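You operate a simulated robot arm through the tools that you are given. There is no shell and no other tool.

You run a simulated robot arm. Do the job below in one go: nothing can be reset, and whatever is moved stays where it is left.

TASK
Wipe the oil smear out of the hollow block's bowl with the felt pad.
Fine: clamp it first; put the felt pad back and open the clamp after. Set down upright: felt pad. What is to be rubbed or washed off counts as gone when no trace of it is left.

The check looks at the end state, three seconds after you hand in, the way a careful person would. Anything else that was tipped, shoved, dropped, spilled or broken makes it a failure.

THE ROBOT
A 7-joint arm with a three-finger gripper, fixed in place. Base frame: the origin is on the floor under the middle of its stand, x ahead of it, y to its left, z up; the work surface is at about z = 88. Lengths are in cm, angles in rad, forces in N, time in s.
With the tool pointing down near the work surface it reaches from about 12 to 88 cm from the base axis. Its first joint turns from -2.897 to 2.897 rad. Payload 2.94 kg.
The tool frame sits at the grasp point between the pads (the TCP): z along the fingers, y along the line on which they close. The tips reach 3 cm beyond it. The gripper opens to 13.2 cm; its body begins 10.7 cm behind the TCP.
Orientation is that of the tool frame in the base frame, as a unit quaternion [w, x, y, z]. With the fingers straight down and closing along the base's y, the tool's x points along the base's -x, its y along +y and its z along -z.

THE INTERFACE
- The arm moves only by the tool servo_tool. Its argument "commands" is a list of rows, each an object of numbers (a shift or turn left out is 0, a gripper value left out holds the last): "x", "y", "z": the shift along the tool's x, y, z in cm; "wx", "wy", "wz": the turn, a rotation vector about the tool's x, y, z in rad; "jaw": the opening, from 0 (shut) to 1 (fully open). In form: [{"x": .., "y": .., "z": .., "wx": .., "wy": .., "wz": .., "jaw": ..}, ...]. A call has 1 to 20 rows; each row is the pose to reach, as a shift and turn from the pose commanded when the call began, along the tool's axes at that moment. Each row takes 0.2 s and may step no farther than 5 cm and 0.15 rad from the row before; otherwise, or with a gripper value out of range, the whole call is refused. A pose out of reach is approached as far as the arm can. The call stops where the force on the tool passes 70 N (or 10 N more than at its start, if that is more) or the arm is blocked; 0.2 s more then pass. The fingers move at their own pace (about 3.74 cm/s each) and stop on an object; they squeeze with about 43 N. The grip force told is the motor's: it shows also when the fingers shut on nothing. Time passes only in rows, and 0.2 s behind the last, so rows that repeat a pose let the fingers close. It gives the time, the measured TCP pose, the force on the tool (base axes), the opening and the grip force at its end, in the units of the frame above (readings bear some noise), with the torque about the TCP (base axes, N m) and any sound that the robot's microphone picked up.
- Cameras (640 x 400 px; columns grow to the right, rows downward): "scene" is fixed at [5.94, 64.53, 165.55]; the picture's right is [-0.02, -1.00, 0.00], its down [-0.91, 0.02, -0.42] and it looks along [0.42, -0.01, -0.91] (base axes); focal length 370 px, centre (320, 200). "wrist" rides on the gripper at [7.2, 0.3, -14.4] in the tool frame; the picture's right is [-0.04, 1.00, 0.00], its down [-0.88, -0.04, -0.48] and it looks along [-0.48, -0.02, 0.88] (tool axes); focal length 256 px, centre (320, 200). There is no depth. A picture from a camera that has moved, and an enlarged one, comes with that camera's place and axes in the base frame and with its lens. The place of the scene camera against the robot may be out by one fixed shift of up to 1.2 cm in any direction.
- grab_frame(camera): a new picture of that camera. The clock stands still meanwhile.
- raise_lower(by): moves the trunk up (or, below 0, down) by that many cm; the arm rides with it, the base frame stays. It gives what a move gives, with no picture.
- inspect(camera, box): a new picture of the part [left, top, right, bottom] of that camera's present view, enlarged. The clock stands still meanwhile.
- hand_in(): hands the job in; it is judged then, once.

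Nothing tells you positions but the pictures and the camera data. Unless the task says otherwise, let go and move clear before handing in.

The tools are called after "Request:" by a JSON object that holds its "api" and its "payload". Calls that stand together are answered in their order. servo_tool: Moves the arm, as the interface text tells. Its arguments: {"type":"object","properties":{"commands":{"type":"array"}},"required":["commands"]} The other tools are called the same way: raise_lower (by) moves the trunk up or down; grab_frame (camera) takes a picture; inspect (camera, box) takes an enlarged picture of a part of a camera's view; hand_in () hands the job in.

At the start:

```text
t: 0.0
tool_pos: [33.27, 47.27, 121.77]
tool_rot: [0.0, 0.0, 1.0, 0.0]
force: [-0.4, 0.1, -0.2]
wrist_torque: [0.01, -0.01, 0.01]
opening: 13.21
gripper_force: 0.0
trunk travel left (down, up): [-32.5, 21.5]
```

scene: 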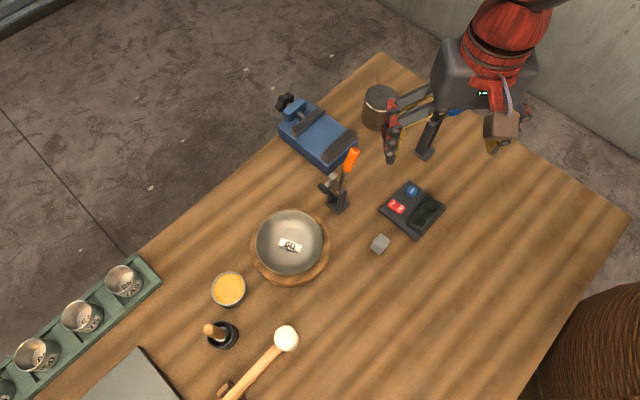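
wrist: 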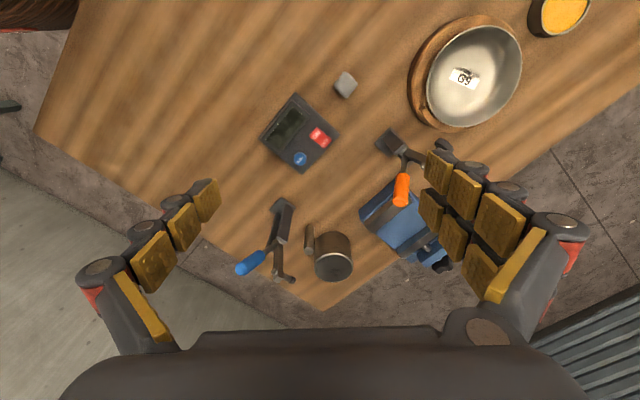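

I see a table with a bowl-like dish on a wooden ring, a blue vise, tools in stands, a mallet-like or felt-headed tool, cups, and a small display box. I'll take enlarged views first to find out which is the hollow block and which is the felt pad.

Request:
{"api": "inspect", "payload": {"camera": "scene", "box": [220, 60, 480, 220]}}

Request:
{"api": "inspect", "payload": {"camera": "scene", "box": [180, 190, 440, 350]}}

Request:
{"api": "inspect", "payload": {"camera": "scene", "box": [0, 240, 260, 400]}}

Request:
{"api": "inspect", "payload": {"camera": "wrist", "box": [220, 60, 480, 300]}}

```text
2.46 times, centred on (350, 140) of scene
camera zoom: at [5.94, 64.53, 165.55], right [-0.02, -1.0, 0.0], down [-0.91, 0.02, -0.42], along [0.42, -0.01, -0.91], focal length 910 px, centre (246, 348)
```

zoom: 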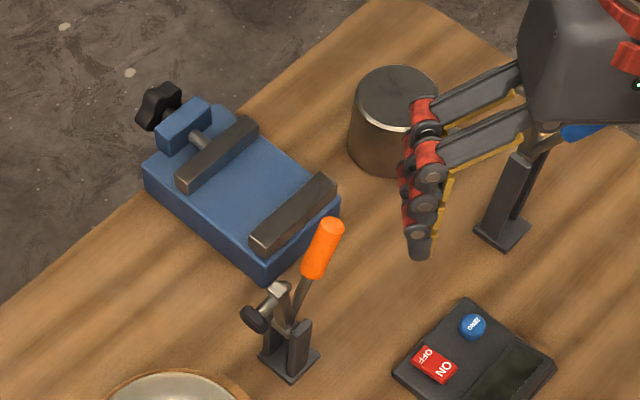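

```text
2.46 times, centred on (310, 270) of scene
camera zoom: at [5.94, 64.53, 165.55], right [-0.02, -1.0, 0.0], down [-0.91, 0.02, -0.42], along [0.42, -0.01, -0.91], focal length 910 px, centre (345, 28)
```

zoom: 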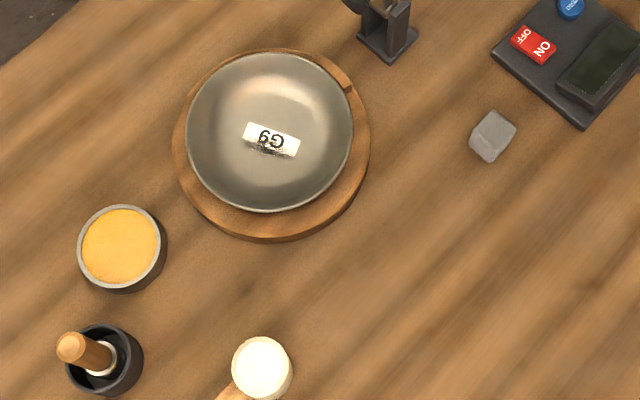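

```text
2.46 times, centred on (130, 320) of scene
camera zoom: at [5.94, 64.53, 165.55], right [-0.02, -1.0, 0.0], down [-0.91, 0.02, -0.42], along [0.42, -0.01, -0.91], focal length 910 px, centre (788, -95)
```

zoom: 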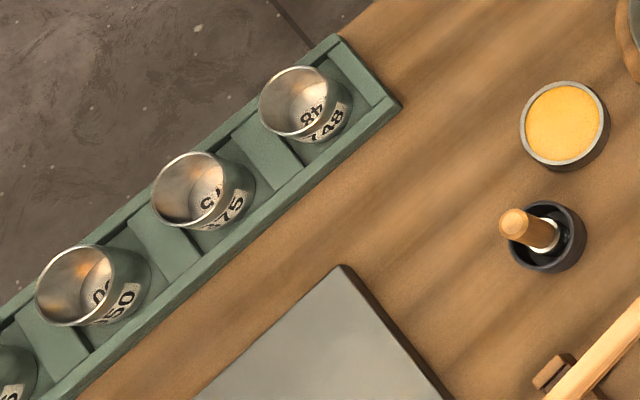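

```text
1.67 times, centred on (350, 180) of wrist
camera zoom: at [26.22, 47.61, 136.25], right [0.04, 1.0, 0.0], down [0.88, -0.04, 0.48], along [0.48, -0.02, -0.88], focal length 427 px, centre (270, 233)
```

zoom: 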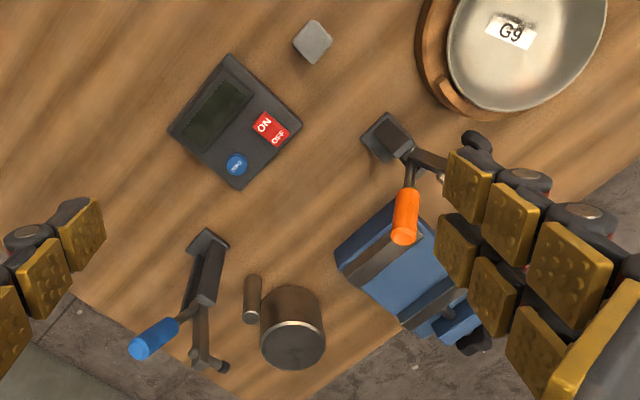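

The G9 dish, two toggle clamps, a blue vise, a scale and a few pots are visible, but I can't yet tell which is the hollow block or the felt pad. I'll swing the arm left at this height and look at the rest of the table with the wrist camera.

Request:
{"api": "servo_tool", "payload": {"commands": [{"x": 3, "y": 2.5}, {"x": 6, "y": 5}, {"x": 9, "y": 7.5}, {"x": 12, "y": 10}, {"x": 15, "y": 12.5}, {"x": 18, "y": 15}, {"x": 21, "y": 17.5}, {"x": 24, "y": 20}, {"x": 27, "y": 22.5}, {"x": 27, "y": 22.5}]}}

Request:
{"api": "grab_frame", "payload": {"camera": "wrist"}}

Request:
{"api": "grab_frame", "payload": {"camera": "scene"}}

```text
t: 2.4
tool_pos: [9.2, 69.95, 124.99]
tool_rot: [0.002, 0.019, 1.0, 0.023]
force: [-0.7, 0.1, 0.1]
wrist_torque: [0.0, 0.05, -0.01]
opening: 13.21
gripper_force: 0.1
trunk travel left (down, up): [-32.5, 21.5]
stopped in row 10: the arm was blocked; the commanded pose is now the measured one
```

```text
taken
camera wrist: at [1.99, 69.85, 139.43], right [0.08, 1.0, 0.05], down [0.87, -0.09, 0.48], along [0.48, 0.0, -0.88], focal length 256 px, centre (320, 200)
```

wrist: 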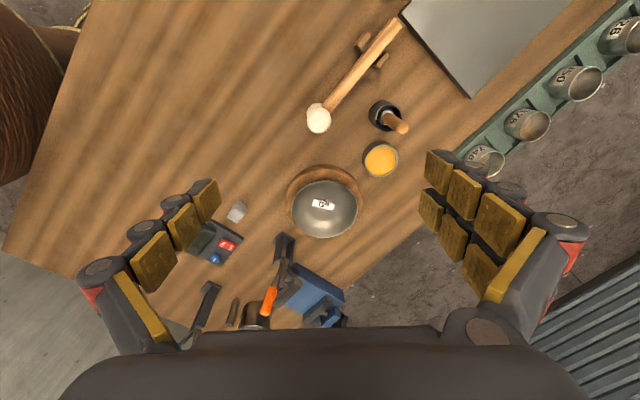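

```text
taken
```

scene: 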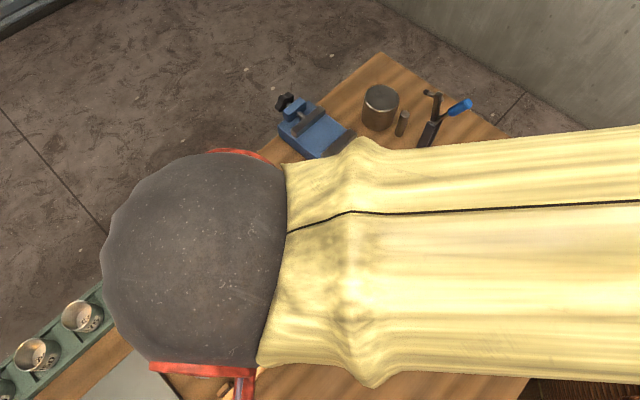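

The arm stopped short at its limit, but from here I can see the whole middle of the table. I'll enlarge several parts of this view.

Request:
{"api": "inspect", "payload": {"camera": "wrist", "box": [260, 10, 460, 140]}}

Request:
{"api": "inspect", "payload": {"camera": "wrist", "box": [270, 140, 430, 250]}}

Request:
{"api": "inspect", "payload": {"camera": "wrist", "box": [180, 190, 360, 335]}}

Request:
{"api": "inspect", "payload": {"camera": "wrist", "box": [390, 0, 640, 180]}}

```text
3.08 times, centred on (360, 75) of wrist
camera zoom: at [1.99, 69.85, 139.43], right [0.08, 1.0, 0.05], down [0.87, -0.09, 0.48], along [0.48, 0.0, -0.88], focal length 788 px, centre (197, 585)
```

zoom: 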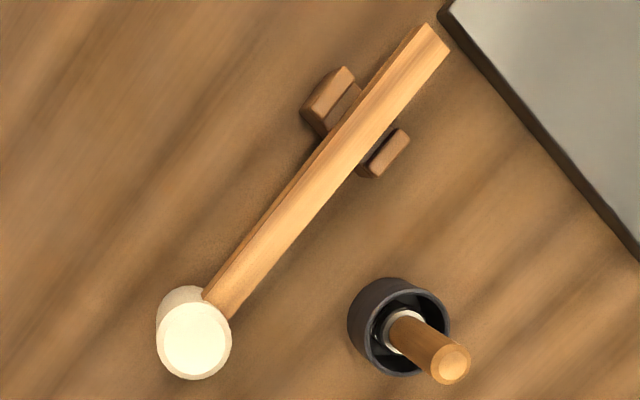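

```text
3.64 times, centred on (350, 195) of wrist
camera zoom: at [1.99, 69.85, 139.43], right [0.08, 1.0, 0.05], down [0.87, -0.09, 0.48], along [0.48, 0.0, -0.88], focal length 931 px, centre (211, 218)
```

zoom: 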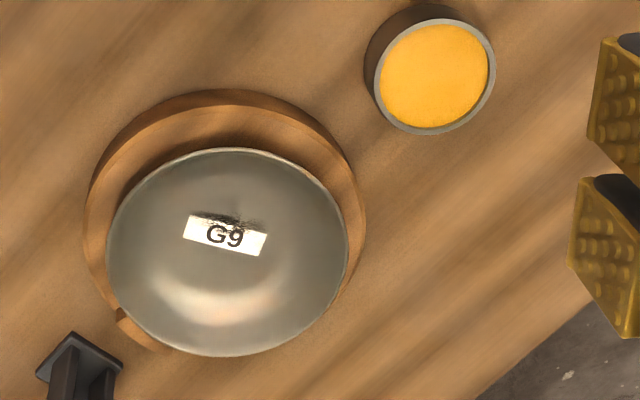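

```text
2.76 times, centred on (270, 262) of wrist
camera zoom: at [1.99, 69.85, 139.43], right [0.08, 1.0, 0.05], down [0.87, -0.09, 0.48], along [0.48, 0.0, -0.88], focal length 706 px, centre (458, 28)
```

zoom: 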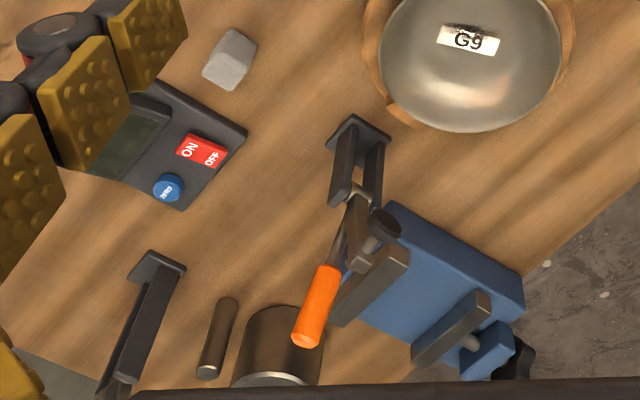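

```text
2.22 times, centred on (515, 90) of wrist
camera zoom: at [1.99, 69.85, 139.43], right [0.08, 1.0, 0.05], down [0.87, -0.09, 0.48], along [0.48, 0.0, -0.88], focal length 569 px, centre (-113, 444)
```

zoom: 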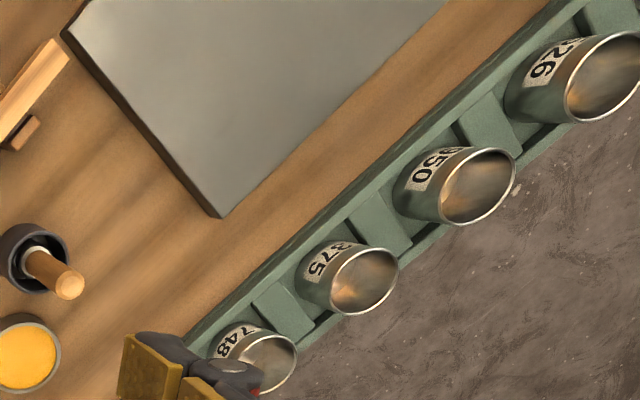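

There is a dark streak beside the G9 label in the dish, and a wood-handled tool standing in a black pot. I'll enlarge the scene view of the dark cylinder and rod, and the dish in the wrist view.

Request:
{"api": "inspect", "payload": {"camera": "scene", "box": [350, 65, 480, 145]}}

Request:
{"api": "inspect", "payload": {"camera": "scene", "box": [260, 80, 370, 160]}}

Request:
{"api": "inspect", "payload": {"camera": "wrist", "box": [285, 165, 365, 240]}}

Request:
{"api": "inspect", "payload": {"camera": "wrist", "box": [355, 90, 425, 140]}}

```text
4.92 times, centred on (415, 105) of scene
camera zoom: at [5.94, 64.53, 165.55], right [-0.02, -1.0, 0.0], down [-0.91, 0.02, -0.42], along [0.42, -0.01, -0.91], focal length 1821 px, centre (-148, 668)
```

zoom: 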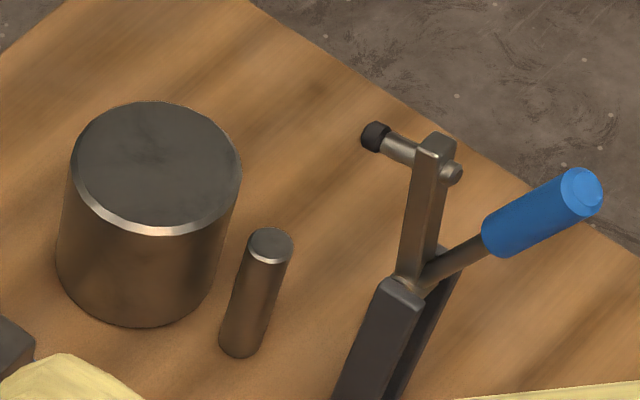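

```text
5.00 times, centred on (315, 120) of scene
camera zoom: at [5.94, 64.53, 165.55], right [-0.02, -1.0, 0.0], down [-0.91, 0.02, -0.42], along [0.42, -0.01, -0.91], focal length 1850 px, centre (345, 600)
```

zoom: 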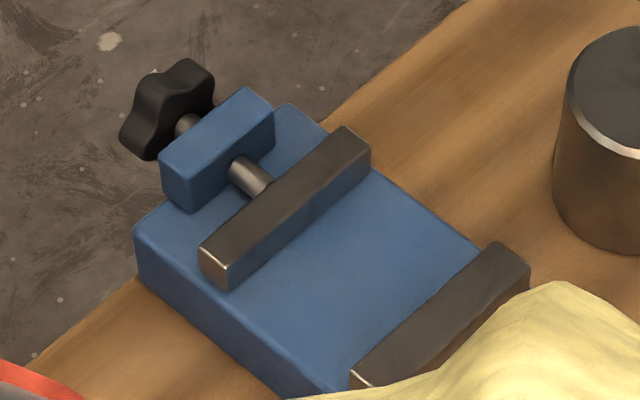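

```text
5.33 times, centred on (325, 202) of wrist
camera zoom: at [1.99, 69.85, 139.43], right [0.08, 1.0, 0.05], down [0.87, -0.09, 0.48], along [0.48, 0.0, -0.88], focal length 1365 px, centre (293, 187)
```

zoom: 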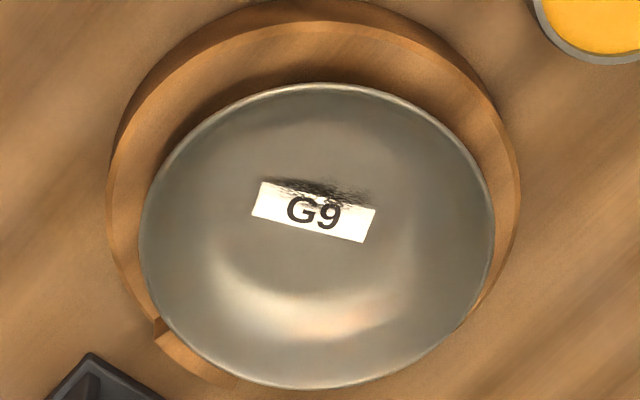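

```text
8.00 times, centred on (390, 115) of wrist
camera zoom: at [1.99, 69.85, 139.43], right [0.08, 1.0, 0.05], down [0.87, -0.09, 0.48], along [0.48, 0.0, -0.88], focal length 2048 px, centre (-240, 880)
```

zoom: 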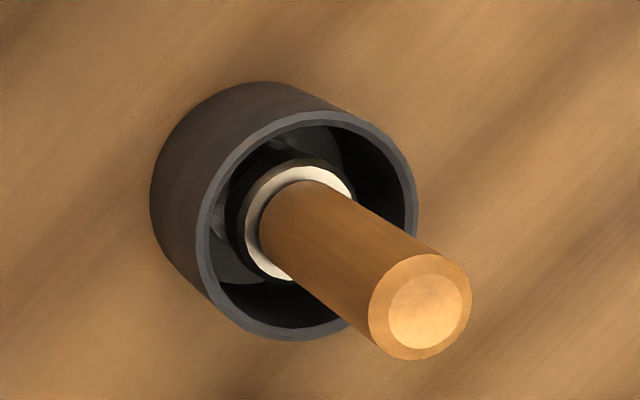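

The oil smear looks like the dark streak beside the G9 label in the steel bowl on its wooden ring, next to the orange toggle clamp. I'll level the tool, lower it and look more closely at the candidates for the felt pad: the pot tool, the white-headed stick and the grey cube.

Request:
{"api": "servo_tool", "payload": {"commands": [{"z": 3, "wx": 0.02, "wz": -0.015}, {"z": 6, "wx": 0.046, "wy": 0.004, "wz": -0.038}, {"z": 9, "wx": 0.046, "wy": 0.004, "wz": -0.038}, {"z": 12, "x": 1, "wx": 0.046, "wy": 0.004, "wz": -0.038}, {"z": 14, "x": 3, "wx": 0.046, "wy": 0.004, "wz": -0.038}, {"z": 14, "x": 3, "wx": 0.046, "wy": 0.004, "wz": -0.038}]}}

Request:
{"api": "grab_frame", "payload": {"camera": "wrist"}}

```text
t: 4.0
tool_pos: [11.25, 70.87, 113.54]
tool_rot: [0.001, 0.036, 0.999, 0.018]
force: [0.5, 0.4, 0.8]
wrist_torque: [0.03, 0.0, 0.02]
opening: 13.19
gripper_force: 0.0
trunk travel left (down, up): [-32.5, 21.5]
stopped in row 6: the arm was blocked; the commanded pose is now the measured one
```

```text
taken
camera wrist: at [4.04, 71.17, 127.93], right [0.11, 0.99, 0.04], down [0.87, -0.12, 0.47], along [0.48, -0.02, -0.88], focal length 256 px, centre (320, 200)
```

wrist: 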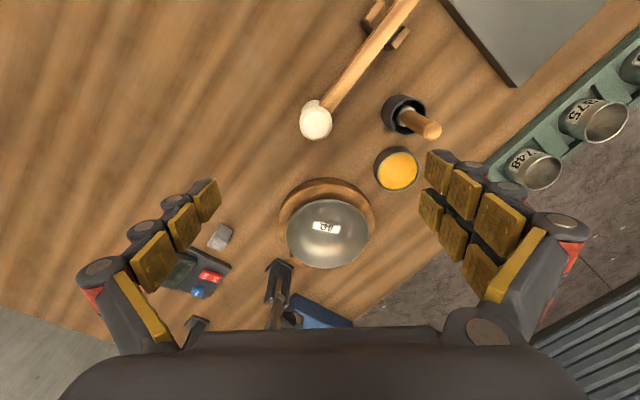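

The last joint seems to be at its limit in this yaw, so I'll need to turn the tool with the base. First I'll enlarge the details in this view.

Request:
{"api": "inspect", "payload": {"camera": "wrist", "box": [270, 170, 390, 275]}}

Request:
{"api": "inspect", "payload": {"camera": "wrist", "box": [280, 0, 450, 200]}}

Request:
{"api": "inspect", "payload": {"camera": "wrist", "box": [200, 210, 300, 330]}}

```text
3.81 times, centred on (330, 222) of wrist
camera zoom: at [4.04, 71.17, 127.93], right [0.11, 0.99, 0.04], down [0.87, -0.12, 0.47], along [0.48, -0.02, -0.88], focal length 975 px, centre (282, 114)
```

zoom: 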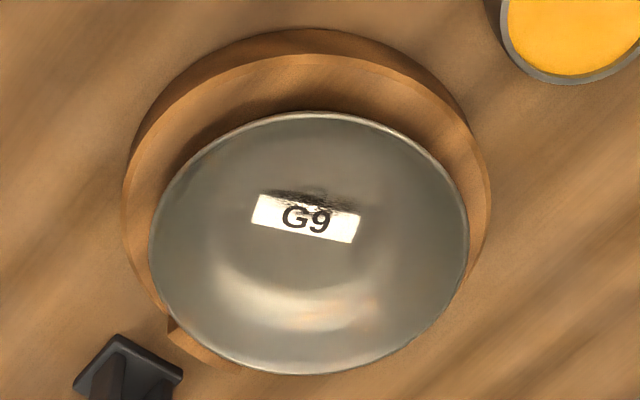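

```text
2.00 times, centred on (365, 100) of wrist
camera zoom: at [4.04, 71.17, 127.93], right [0.11, 0.99, 0.04], down [0.87, -0.12, 0.47], along [0.48, -0.02, -0.88], focal length 512 px, centre (230, 400)
```

zoom: 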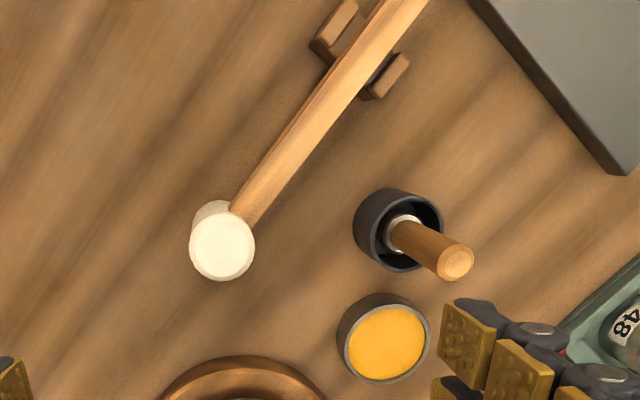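

```text
3.33 times, centred on (250, 270) of wrist
camera zoom: at [4.04, 71.17, 127.93], right [0.11, 0.99, 0.04], down [0.87, -0.12, 0.47], along [0.48, -0.02, -0.88], focal length 853 px, centre (553, -33)
```

zoom: 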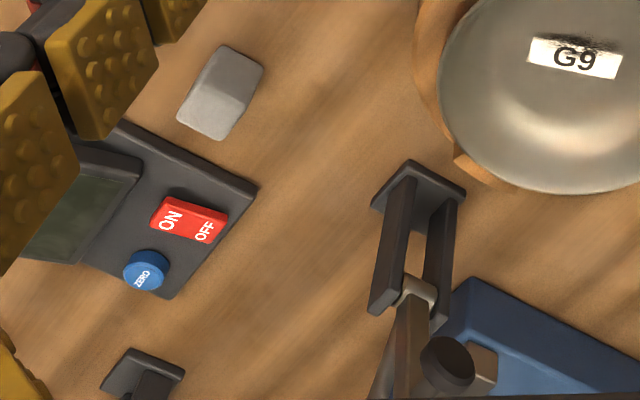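

I can see a white-headed stick on a rest, a wooden-handled tool in a black pot and a yellow-filled pot. I'll turn the tool so the camera looks outward, which eases the wrist joint, and get closer side views.

Request:
{"api": "servo_tool", "payload": {"commands": [{"wz": -0.147}, {"wz": -0.294}, {"wz": -0.441}, {"wz": -0.588}, {"wz": -0.735}, {"wz": -0.882}, {"wz": -1.029}, {"wz": -1.176}, {"wz": -1.323}, {"wz": -1.47}, {"wz": -1.47}]}}

Request:
{"api": "grab_frame", "payload": {"camera": "wrist"}}

```text
t: 6.4
tool_pos: [11.22, 70.87, 113.49]
tool_rot: [0.013, -0.644, 0.765, 0.013]
force: [0.2, 0.3, 0.3]
wrist_torque: [0.02, 0.03, -0.03]
opening: 13.2
gripper_force: 0.1
trunk travel left (down, up): [-32.5, 21.5]
```

```text
taken
camera wrist: at [9.69, 63.3, 127.68], right [-0.98, 0.21, 0.0], down [0.18, 0.84, 0.51], along [0.1, 0.5, -0.86], focal length 256 px, centre (320, 200)
```

wrist: 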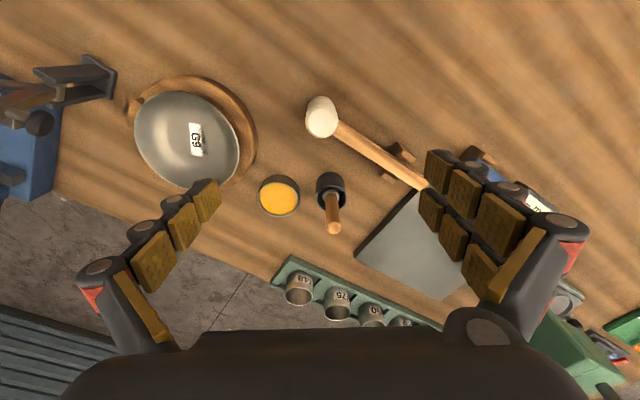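

There is more on the table toward negative x: a blue and white item and green boxes. I'll enlarge those parts.

Request:
{"api": "inspect", "payload": {"camera": "wrist", "box": [440, 130, 640, 380]}}

Request:
{"api": "inspect", "payload": {"camera": "wrist", "box": [240, 80, 440, 250]}}

Request:
{"api": "inspect", "payload": {"camera": "wrist", "box": [0, 40, 260, 220]}}

```text
1.60 times, centred on (540, 255) of wrist
camera zoom: at [9.69, 63.3, 127.68], right [-0.98, 0.21, 0.0], down [0.18, 0.84, 0.51], along [0.1, 0.5, -0.86], focal length 410 px, centre (-32, 112)
```

zoom: 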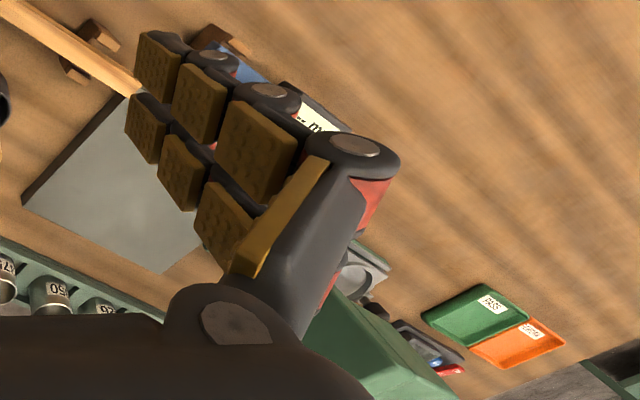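

```text
2.35 times, centred on (340, 165) of wrist
camera zoom: at [9.69, 63.3, 127.68], right [-0.98, 0.21, 0.0], down [0.18, 0.84, 0.51], along [0.1, 0.5, -0.86], focal length 602 px, centre (273, 282)
```

zoom: 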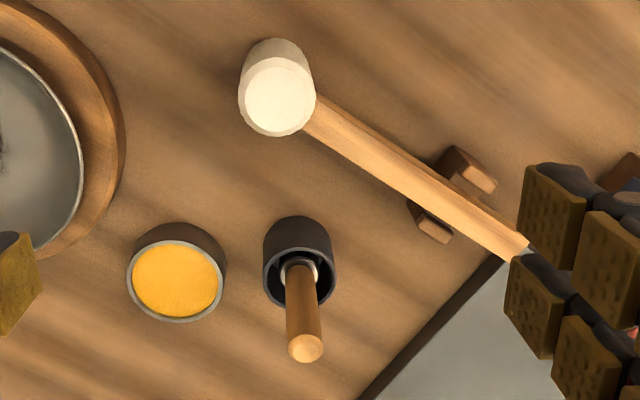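

```text
2.22 times, centred on (130, 130) of wrist
camera zoom: at [9.69, 63.3, 127.68], right [-0.98, 0.21, 0.0], down [0.18, 0.84, 0.51], along [0.1, 0.5, -0.86], focal length 569 px, centre (742, 356)
```

zoom: 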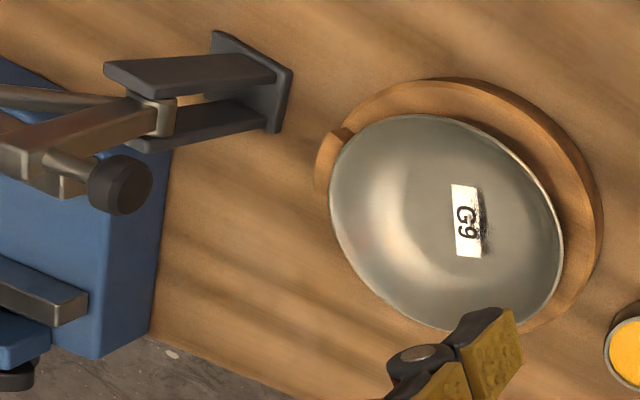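

There are more items on the table's left-rear part. I'll move over there at a safe height and look, so I know every object before acting.

Request:
{"api": "servo_tool", "payload": {"commands": [{"x": 2.4, "y": 3.13, "z": -1, "wz": -0.1}, {"x": 4.8, "y": 6.26, "z": -2, "wz": -0.2}, {"x": 7.2, "y": 9.4, "z": -4, "wz": -0.3}, {"x": 9.6, "y": 12.5, "z": -5, "wz": -0.4}, {"x": 12, "y": 15.6, "z": -6, "wz": -0.5}, {"x": 14.4, "y": 18.8, "z": -8, "wz": -0.6}, {"x": 14.4, "y": 18.8, "z": -8, "wz": -0.6}]}}

Request:
{"api": "grab_frame", "payload": {"camera": "wrist"}}

Request:
{"api": "grab_frame", "payload": {"camera": "scene"}}

```text
t: 7.4
tool_pos: [8.92, 63.44, 115.28]
tool_rot: [0.0, 0.717, -0.697, 0.003]
force: [0.1, -0.5, -0.3]
wrist_torque: [-0.01, -0.03, -0.01]
opening: 13.17
gripper_force: 0.1
trunk travel left (down, up): [-32.5, 21.5]
stopped in row 4: the arm was blocked; the commanded pose is now the measured one
```

```text
taken
camera wrist: at [8.73, 56.24, 129.81], right [-1.0, 0.01, -0.01], down [0.01, 0.88, 0.47], along [0.01, 0.47, -0.88], focal length 256 px, centre (320, 200)
```

wrist: 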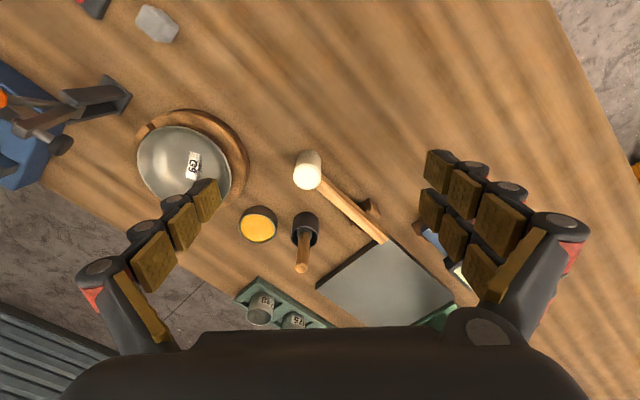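

```text
taken
```

scene: 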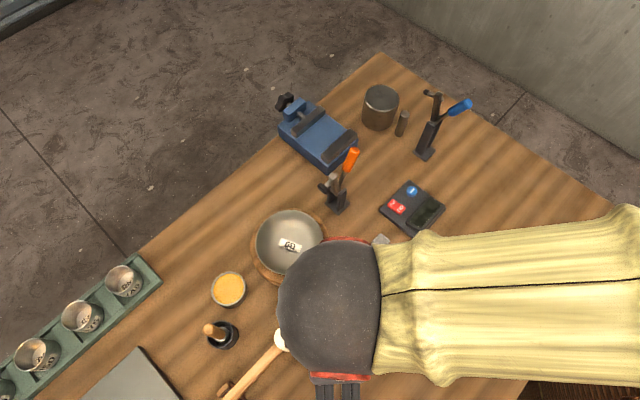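

The arm's first joint seems to stop at about 1.43 rad in base angle, so everything I need must be right of that line; the bowl, pot tool and cube all are. I'll tilt the tool outward and lower it for side views of the pot tool, the stick and the bowl.

Request:
{"api": "servo_tool", "payload": {"commands": [{"y": -1, "z": 1, "wy": -0.13}, {"y": -2, "z": 3, "wy": -0.26}, {"y": -4, "z": 5, "wy": -0.39}, {"y": -6, "z": 7, "wy": -0.52}, {"y": -6, "z": 7, "wy": -0.52}]}}

Request:
{"api": "grab_frame", "payload": {"camera": "wrist"}}

```text
t: 8.6
tool_pos: [14.82, 63.53, 108.14]
tool_rot: [-0.18, 0.694, -0.673, -0.18]
force: [0.7, 0.4, 0.2]
wrist_torque: [0.04, -0.01, 0.02]
opening: 13.2
gripper_force: 0.1
trunk travel left (down, up): [-32.5, 21.5]
```

```text
taken
camera wrist: at [14.85, 50.15, 117.22], right [-1.0, 0.01, 0.02], down [0.02, 0.53, 0.85], along [0.0, 0.85, -0.53], focal length 256 px, centre (320, 200)
```

wrist: 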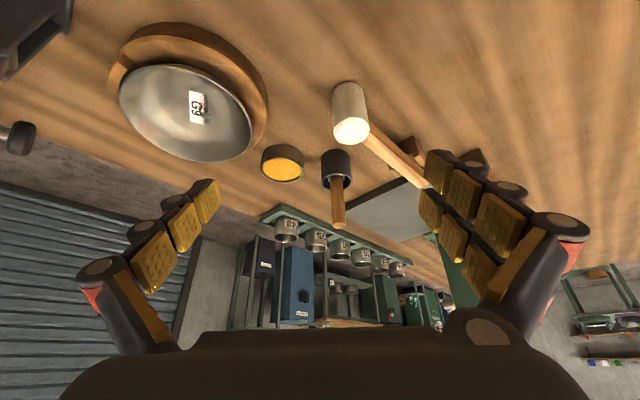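

This gives a side view (upside down in the picture). I'll enlarge the bowl, the pots and the stick.

Request:
{"api": "inspect", "payload": {"camera": "wrist", "box": [240, 70, 440, 240]}}

Request:
{"api": "inspect", "payload": {"camera": "wrist", "box": [90, 10, 290, 170]}}

Request:
{"api": "inspect", "payload": {"camera": "wrist", "box": [320, 120, 560, 320]}}

```text
2.35 times, centred on (340, 155) of wrist
camera zoom: at [14.85, 50.15, 117.22], right [-1.0, 0.01, 0.02], down [0.02, 0.53, 0.85], along [0.0, 0.85, -0.53], focal length 602 px, centre (273, 306)
```

zoom: 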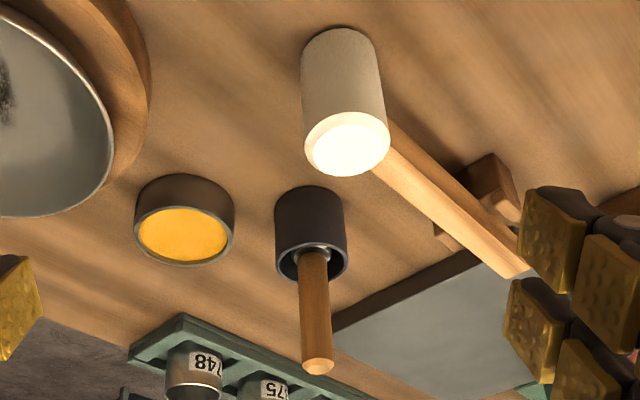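

```text
2.50 times, centred on (190, 90) of wrist
camera zoom: at [14.85, 50.15, 117.22], right [-1.0, 0.01, 0.02], down [0.02, 0.53, 0.85], along [0.0, 0.85, -0.53], focal length 640 px, centre (645, 475)
```

zoom: 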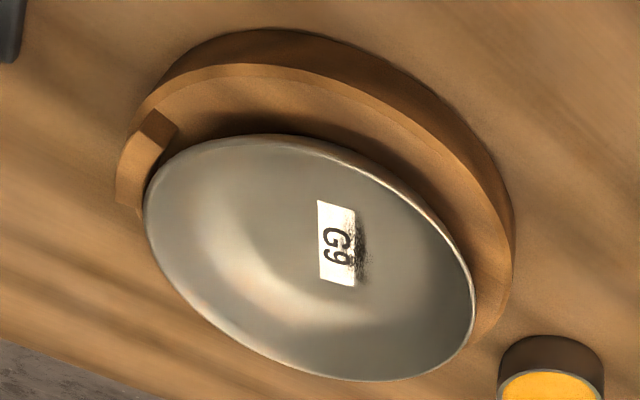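

```text
2.00 times, centred on (440, 220) of wrist
camera zoom: at [14.85, 50.15, 117.22], right [-1.0, 0.01, 0.02], down [0.02, 0.53, 0.85], along [0.0, 0.85, -0.53], focal length 512 px, centre (80, 160)
```

zoom: 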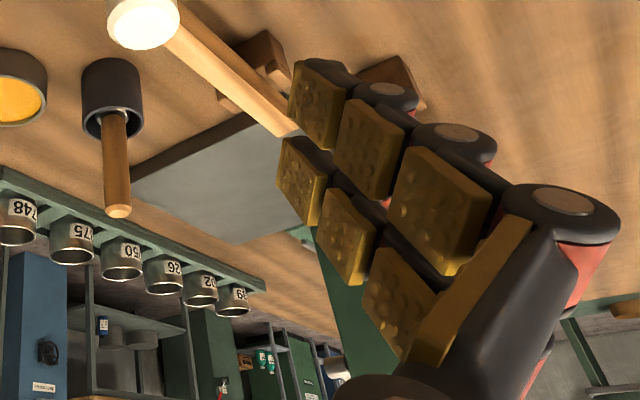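

The white-headed item is a mallet and the pot tool looks like a brush with a ferrule. The grey cube is another candidate for the felt pad, so I'll zoom in tightly with the scene camera on it and on the clamp.

Request:
{"api": "inspect", "payload": {"camera": "scene", "box": [360, 225, 400, 260]}}

Request:
{"api": "inspect", "payload": {"camera": "scene", "box": [300, 140, 380, 220]}}

Request:
{"api": "inspect", "payload": {"camera": "scene", "box": [200, 260, 260, 360]}}

Request:
{"api": "grab_frame", "payload": {"camera": "scene"}}

```text
11.43 times, centred on (380, 242) of scene
camera zoom: at [5.94, 64.53, 165.55], right [-0.02, -1.0, 0.0], down [-0.91, 0.02, -0.42], along [0.42, -0.01, -0.91], focal length 4227 px, centre (-366, -286)
```

zoom: 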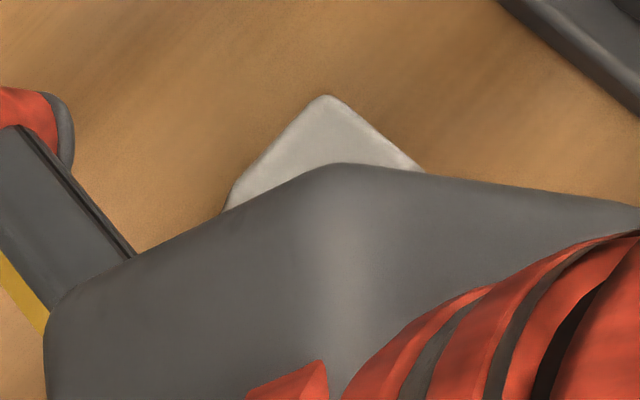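

```text
5.00 times, centred on (340, 180) of scene
camera zoom: at [5.94, 64.53, 165.55], right [-0.02, -1.0, 0.0], down [-0.91, 0.02, -0.42], along [0.42, -0.01, -0.91], focal length 1850 px, centre (220, 300)
```

zoom: 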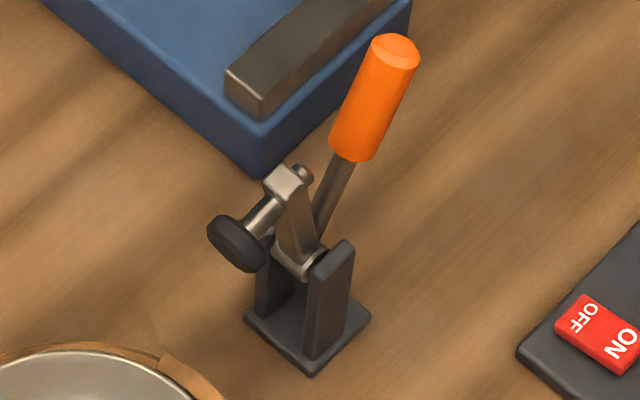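

```text
4.00 times, centred on (230, 310) of scene
camera zoom: at [5.94, 64.53, 165.55], right [-0.02, -1.0, 0.0], down [-0.91, 0.02, -0.42], along [0.42, -0.01, -0.91], focal length 1480 px, centre (680, -240)
```

zoom: 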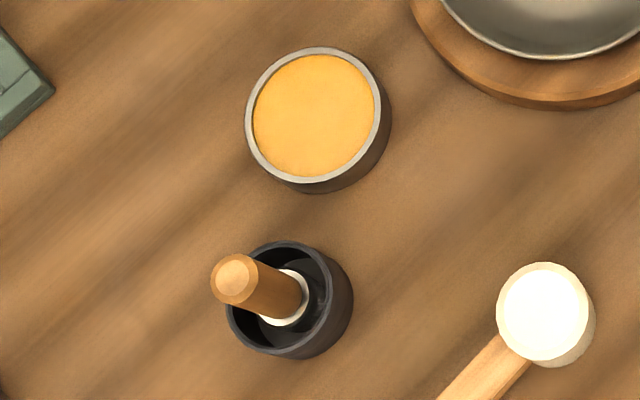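

```text
taken
```

scene: 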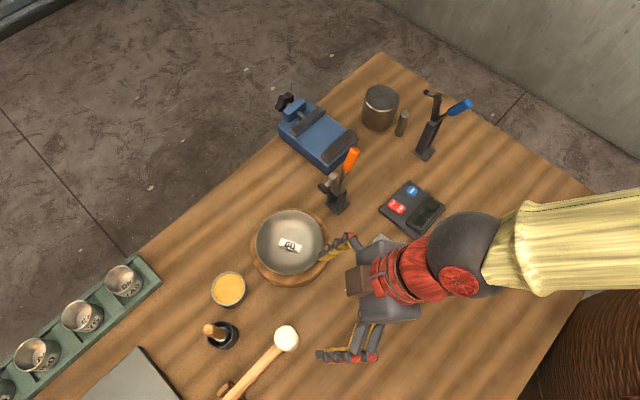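

The orange toggle clamp stands open beside the bowl, its rubber tip facing it. I'll back the arm off toward the base to uncover the grey cube and get a clean look at it.

Request:
{"api": "servo_tool", "payload": {"commands": [{"x": 2.5, "y": -1.4, "z": -2.8, "wy": 0.075}, {"x": 5, "y": -2.8, "z": -5.6, "wy": 0.15}, {"x": 7.5, "y": -4.2, "z": -8.4, "wy": 0.22}, {"x": 10, "y": -5.6, "z": -11.1, "wy": 0.3}, {"x": 12.5, "y": -7, "z": -13.9, "wy": 0.37}, {"x": 15, "y": -8.4, "z": -16.7, "wy": 0.44}, {"x": 17.7, "y": -10, "z": -19.4, "wy": 0.51}, {"x": 17.7, "y": -10, "z": -19.4, "wy": 0.51}]}}

Request:
{"api": "inspect", "payload": {"camera": "scene", "box": [355, 220, 405, 265]}}

Request:
{"api": "grab_frame", "payload": {"camera": "wrist"}}

```text
t: 10.4
tool_pos: [25.42, 38.89, 116.38]
tool_rot: [-0.003, 0.718, -0.696, 0.0]
force: [0.2, 0.4, -0.1]
wrist_torque: [0.02, -0.01, -0.03]
opening: 13.21
gripper_force: 0.1
trunk travel left (down, up): [-32.5, 21.5]
```

```text
8.89 times, centred on (380, 242) of scene
camera zoom: at [5.94, 64.53, 165.55], right [-0.02, -1.0, 0.0], down [-0.91, 0.02, -0.42], along [0.42, -0.01, -0.91], focal length 3288 px, centre (-213, -178)
```

zoom: 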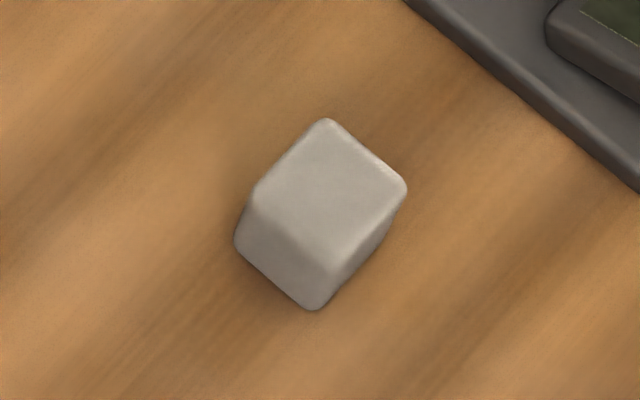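

```text
taken
camera wrist: at [25.36, 31.56, 130.86], right [-1.0, 0.01, 0.0], down [0.01, 0.88, 0.48], along [0.01, 0.48, -0.88], focal length 256 px, centre (320, 200)
```

wrist: 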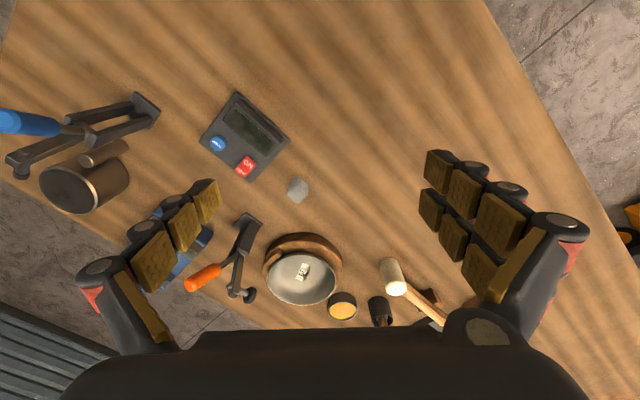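

The grey block looks like soft felt: a rounded block about 2.7 cm square and 4 cm tall, standing upright at roughly (30, 51). I take it as the felt pad. Next I'll study the orange clamp and the block's rim closely to see how it closes.

Request:
{"api": "inspect", "payload": {"camera": "wrist", "box": [175, 200, 275, 310]}}

Request:
{"api": "inspect", "payload": {"camera": "wrist", "box": [250, 220, 360, 320]}}

Request:
{"api": "inspect", "payload": {"camera": "wrist", "box": [275, 165, 325, 210]}}

Request:
{"api": "inspect", "payload": {"camera": "scene", "box": [240, 140, 380, 290]}}

Request:
{"api": "inspect", "payload": {"camera": "wrist", "box": [0, 80, 170, 220]}}

```text
3.64 times, centred on (225, 255) of wrist
camera zoom: at [25.36, 31.56, 130.86], right [-1.0, 0.01, 0.0], down [0.01, 0.88, 0.48], along [0.01, 0.48, -0.88], focal length 931 px, centre (666, 0)
```

zoom: 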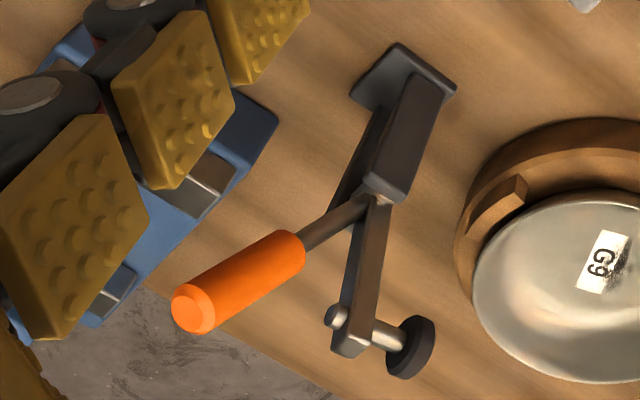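

```text
4.00 times, centred on (305, 270) of wrist
camera zoom: at [25.36, 31.56, 130.86], right [-1.0, 0.01, 0.0], down [0.01, 0.88, 0.48], along [0.01, 0.48, -0.88], focal length 1024 px, centre (380, -80)
```

zoom: 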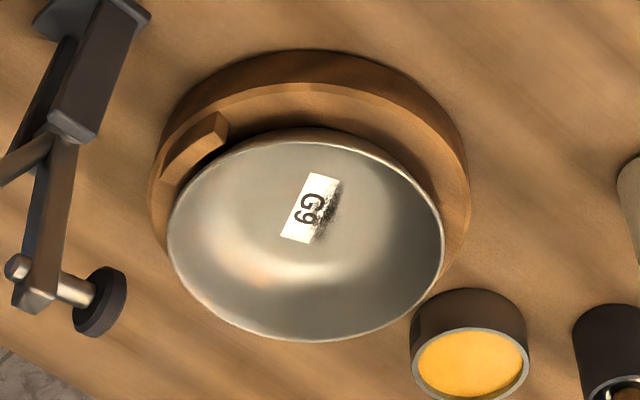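

```text
8.89 times, centred on (300, 188) of wrist
camera zoom: at [25.36, 31.56, 130.86], right [-1.0, 0.01, 0.0], down [0.01, 0.88, 0.48], along [0.01, 0.48, -0.88], focal length 2276 px, centre (498, 311)
```

zoom: 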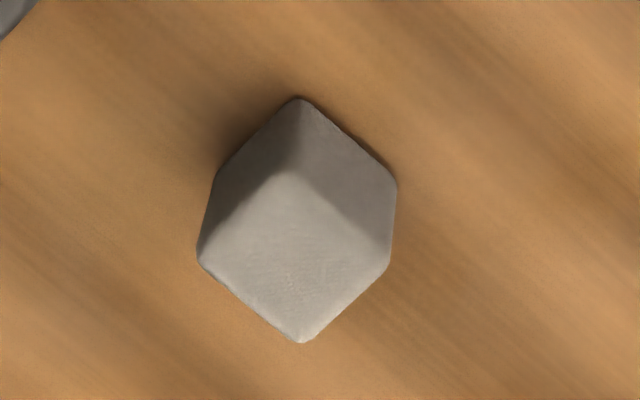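

```text
2.67 times, centred on (310, 215) of scene
camera zoom: at [5.94, 64.53, 165.55], right [-0.02, -1.0, 0.0], down [-0.91, 0.02, -0.42], along [0.42, -0.01, -0.91], focal length 986 px, centre (347, 160)
```

zoom: 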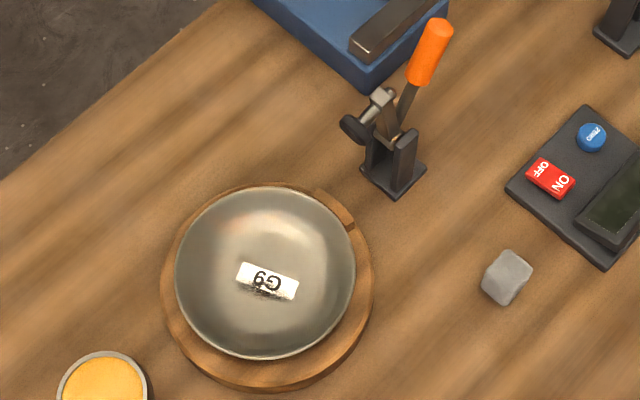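

```text
2.86 times, centred on (85, 150) of wrist
camera zoom: at [25.36, 31.56, 130.86], right [-1.0, 0.01, 0.0], down [0.01, 0.88, 0.48], along [0.01, 0.48, -0.88], focal length 731 px, centre (991, 343)
```

zoom: 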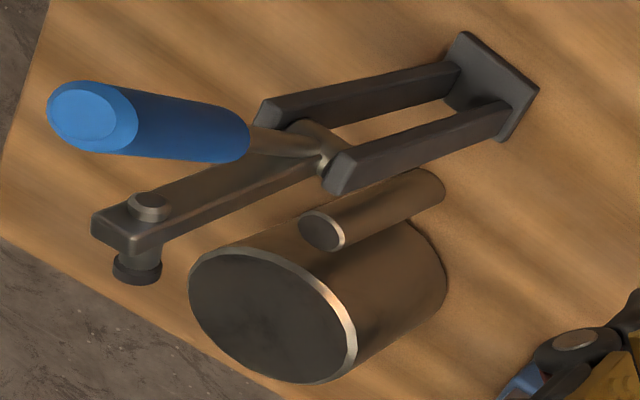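

The wooden block has a raised lug facing the clamp, so the clamp's rubber foot should swing down onto it. From two views the pivot is near (39.4, 60.4, 96.6), the orange grip end near (42.8, 57.2, 107) and the bowl's centre near (29.7, 70.1) with its rim at z of about 94. I'll move above the handle with the fingers closing across its swing plane.

Request:
{"api": "servo_tool", "payload": {"commands": [{"x": -2.6, "y": -2.48, "z": -0.5, "wz": -0.108}, {"x": -5.2, "y": -4.96, "z": -1, "wz": -0.216}, {"x": -7.8, "y": -7.44, "z": -1.6, "wz": -0.324}, {"x": -10.4, "y": -9.9, "z": -1.6, "wz": -0.432}, {"x": -13, "y": -12.4, "z": -1.6, "wz": -0.54}, {"x": -15.6, "y": -14.9, "z": -1.6, "wz": -0.648}, {"x": -18.2, "y": -17.35, "z": -1.6, "wz": -0.754}, {"x": -18.2, "y": -17.35, "z": -1.6, "wz": -0.754}]}}

Request:
{"api": "grab_frame", "payload": {"camera": "wrist"}}

Request:
{"api": "grab_frame", "payload": {"camera": "scene"}}

```text
t: 12.2
tool_pos: [42.4, 57.56, 118.2]
tool_rot: [-0.004, 0.924, -0.383, 0.001]
force: [0.4, 0.5, -0.1]
wrist_torque: [-0.03, -0.04, 0.01]
opening: 13.21
gripper_force: 0.0
trunk travel left (down, up): [-32.5, 21.5]
```

```text
taken
camera wrist: at [47.23, 52.22, 132.8], right [-0.74, -0.68, -0.01], down [-0.6, 0.65, 0.48], along [-0.32, 0.36, -0.88], focal length 256 px, centre (320, 200)
```

wrist: 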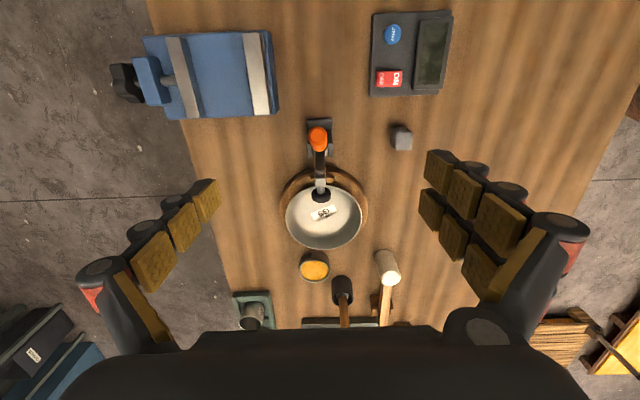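

```text
taken
```

scene: 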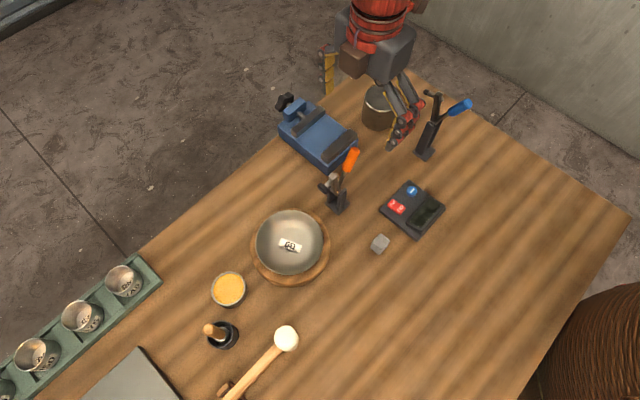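

The camera is now lined up with the clamp's swing plane. I'll enlarge the clamp and bowl.

Request:
{"api": "inspect", "payload": {"camera": "wrist", "box": [270, 105, 370, 255]}}

Request:
{"api": "inspect", "payload": {"camera": "wrist", "box": [295, 195, 350, 230]}}

Request:
{"api": "inspect", "payload": {"camera": "wrist", "box": [295, 110, 345, 160]}}

Request:
{"api": "inspect", "payload": {"camera": "scene", "box": [275, 230, 305, 255]}}

```text
2.67 times, centred on (320, 180) of wrist
camera zoom: at [47.23, 52.22, 132.8], right [-0.74, -0.68, -0.01], down [-0.6, 0.65, 0.48], along [-0.32, 0.36, -0.88], focal length 683 px, centre (320, 253)
```

zoom: 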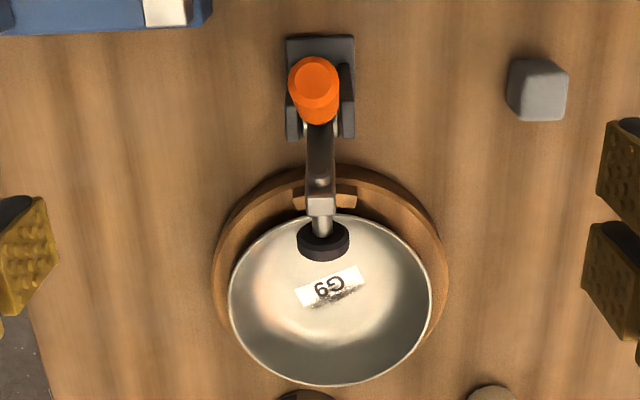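

```text
11.43 times, centred on (322, 212) of wrist
camera zoom: at [47.23, 52.22, 132.8], right [-0.74, -0.68, -0.01], down [-0.6, 0.65, 0.48], along [-0.32, 0.36, -0.88], focal length 2926 px, centre (291, 57)
```

zoom: 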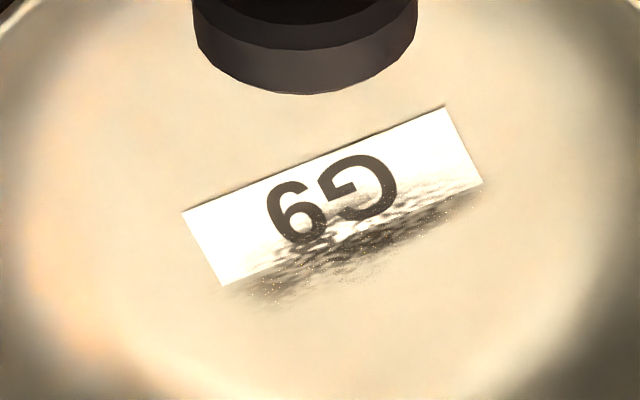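

```text
8.00 times, centred on (320, 135) of wrist
camera zoom: at [47.23, 52.22, 132.8], right [-0.74, -0.68, -0.01], down [-0.6, 0.65, 0.48], along [-0.32, 0.36, -0.88], focal length 2048 px, centre (320, 720)
```

zoom: 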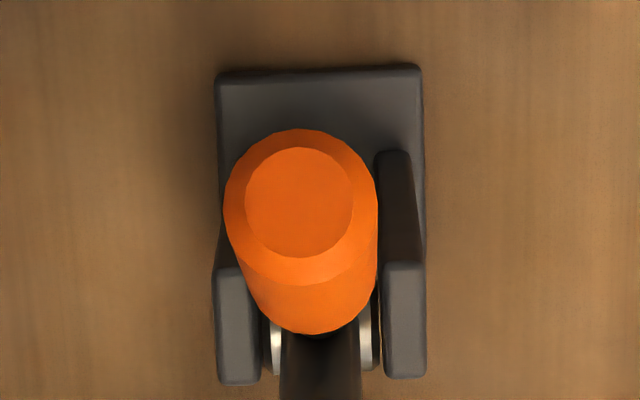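

```text
16.00 times, centred on (290, 242) of scene
camera zoom: at [5.94, 64.53, 165.55], right [-0.02, -1.0, 0.0], down [-0.91, 0.02, -0.42], along [0.42, -0.01, -0.91], focal length 5918 px, centre (800, -480)
```

zoom: 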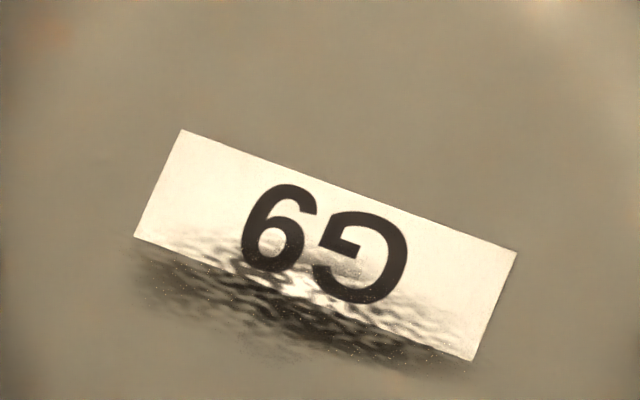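

The smear lies along one long edge of the G9 label, from about (29.8, 73) to (28.1, 68.4). Now I'll lower the open fingers astride the orange grip, then close gently around it.

Request:
{"api": "servo_tool", "payload": {"commands": [{"y": -0.25, "z": 4}, {"y": -0.25, "z": 8}, {"y": -0.25, "z": 11}, {"y": -0.25, "z": 12.4}, {"y": -0.25, "z": 12.4}]}}

Request:
{"api": "grab_frame", "payload": {"camera": "wrist"}}

Request:
{"api": "grab_frame", "payload": {"camera": "scene"}}

```text
t: 13.4
tool_pos: [42.58, 57.82, 105.72]
tool_rot: [-0.004, 0.924, -0.383, 0.002]
force: [-0.2, -0.9, 0.7]
wrist_torque: [0.03, -0.04, -0.01]
opening: 13.2
gripper_force: 0.1
trunk travel left (down, up): [-32.5, 21.5]
```

```text
taken
camera wrist: at [47.44, 52.42, 120.26], right [-0.74, -0.67, -0.01], down [-0.6, 0.65, 0.48], along [-0.32, 0.35, -0.88], focal length 256 px, centre (320, 200)
```

wrist: 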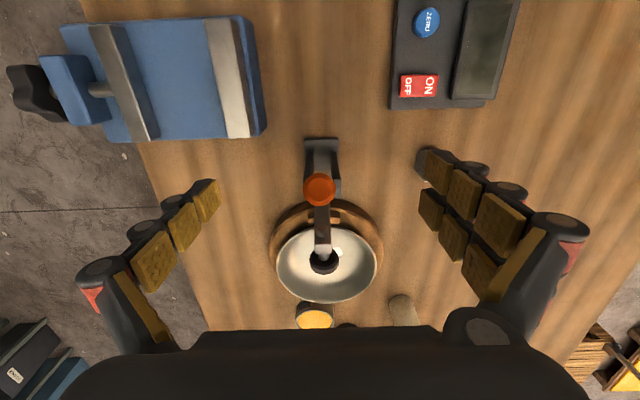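

```text
taken
```

scene: 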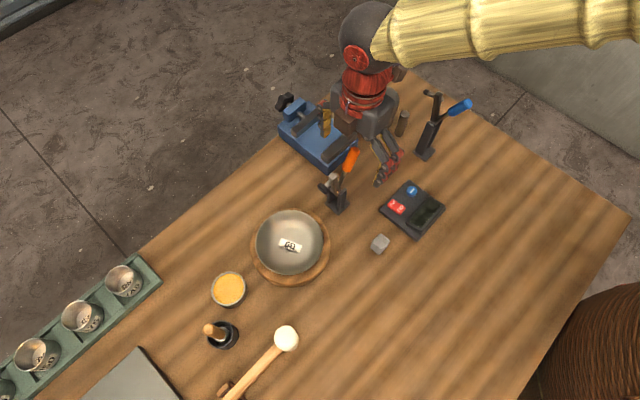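

The orange grip is centred between the fingers. I'll close on it now.

Request:
{"api": "servo_tool", "payload": {"commands": [{"jaw": 0.5}, {"jaw": 0.3}, {"jaw": 0.25}, {"jaw": 0.2}, {"jaw": 0}, {"jaw": 0}, {"jaw": 0}, {"jaw": 0}, {"jaw": 0}, {"jaw": 0}]}}

Request:
{"api": "grab_frame", "payload": {"camera": "wrist"}}

Request:
{"api": "inspect", "payload": {"camera": "scene", "box": [300, 80, 420, 220]}}

```text
t: 15.6
tool_pos: [42.72, 57.82, 105.82]
tool_rot: [-0.003, 0.923, -0.384, 0.001]
force: [0.0, -1.1, -0.8]
wrist_torque: [-0.03, 0.04, 0.07]
opening: 1.94
gripper_force: 26.4
trunk travel left (down, up): [-32.5, 21.5]
```

```text
taken
camera wrist: at [47.44, 52.42, 120.27], right [-0.74, -0.67, -0.01], down [-0.6, 0.65, 0.48], along [-0.32, 0.35, -0.88], focal length 256 px, centre (320, 200)
```

wrist: 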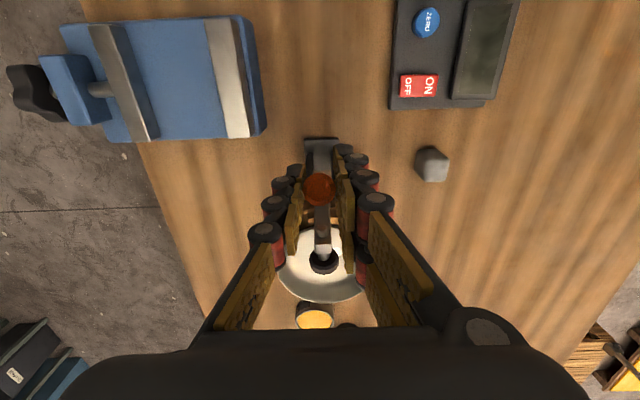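

```text
2.86 times, centred on (360, 150) of scene
camera zoom: at [5.94, 64.53, 165.55], right [-0.02, -1.0, 0.0], down [-0.91, 0.02, -0.42], along [0.42, -0.01, -0.91], focal length 1057 px, centre (206, 343)
```

zoom: 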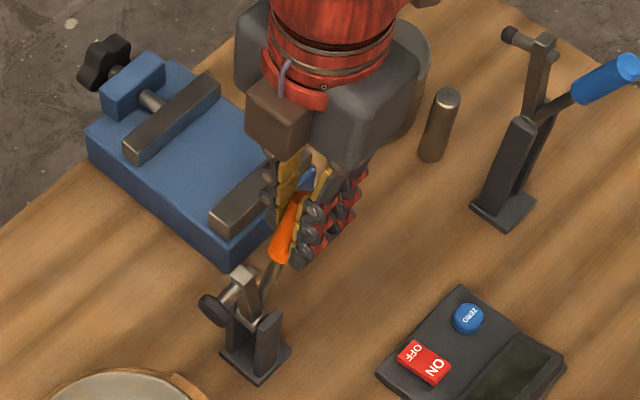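

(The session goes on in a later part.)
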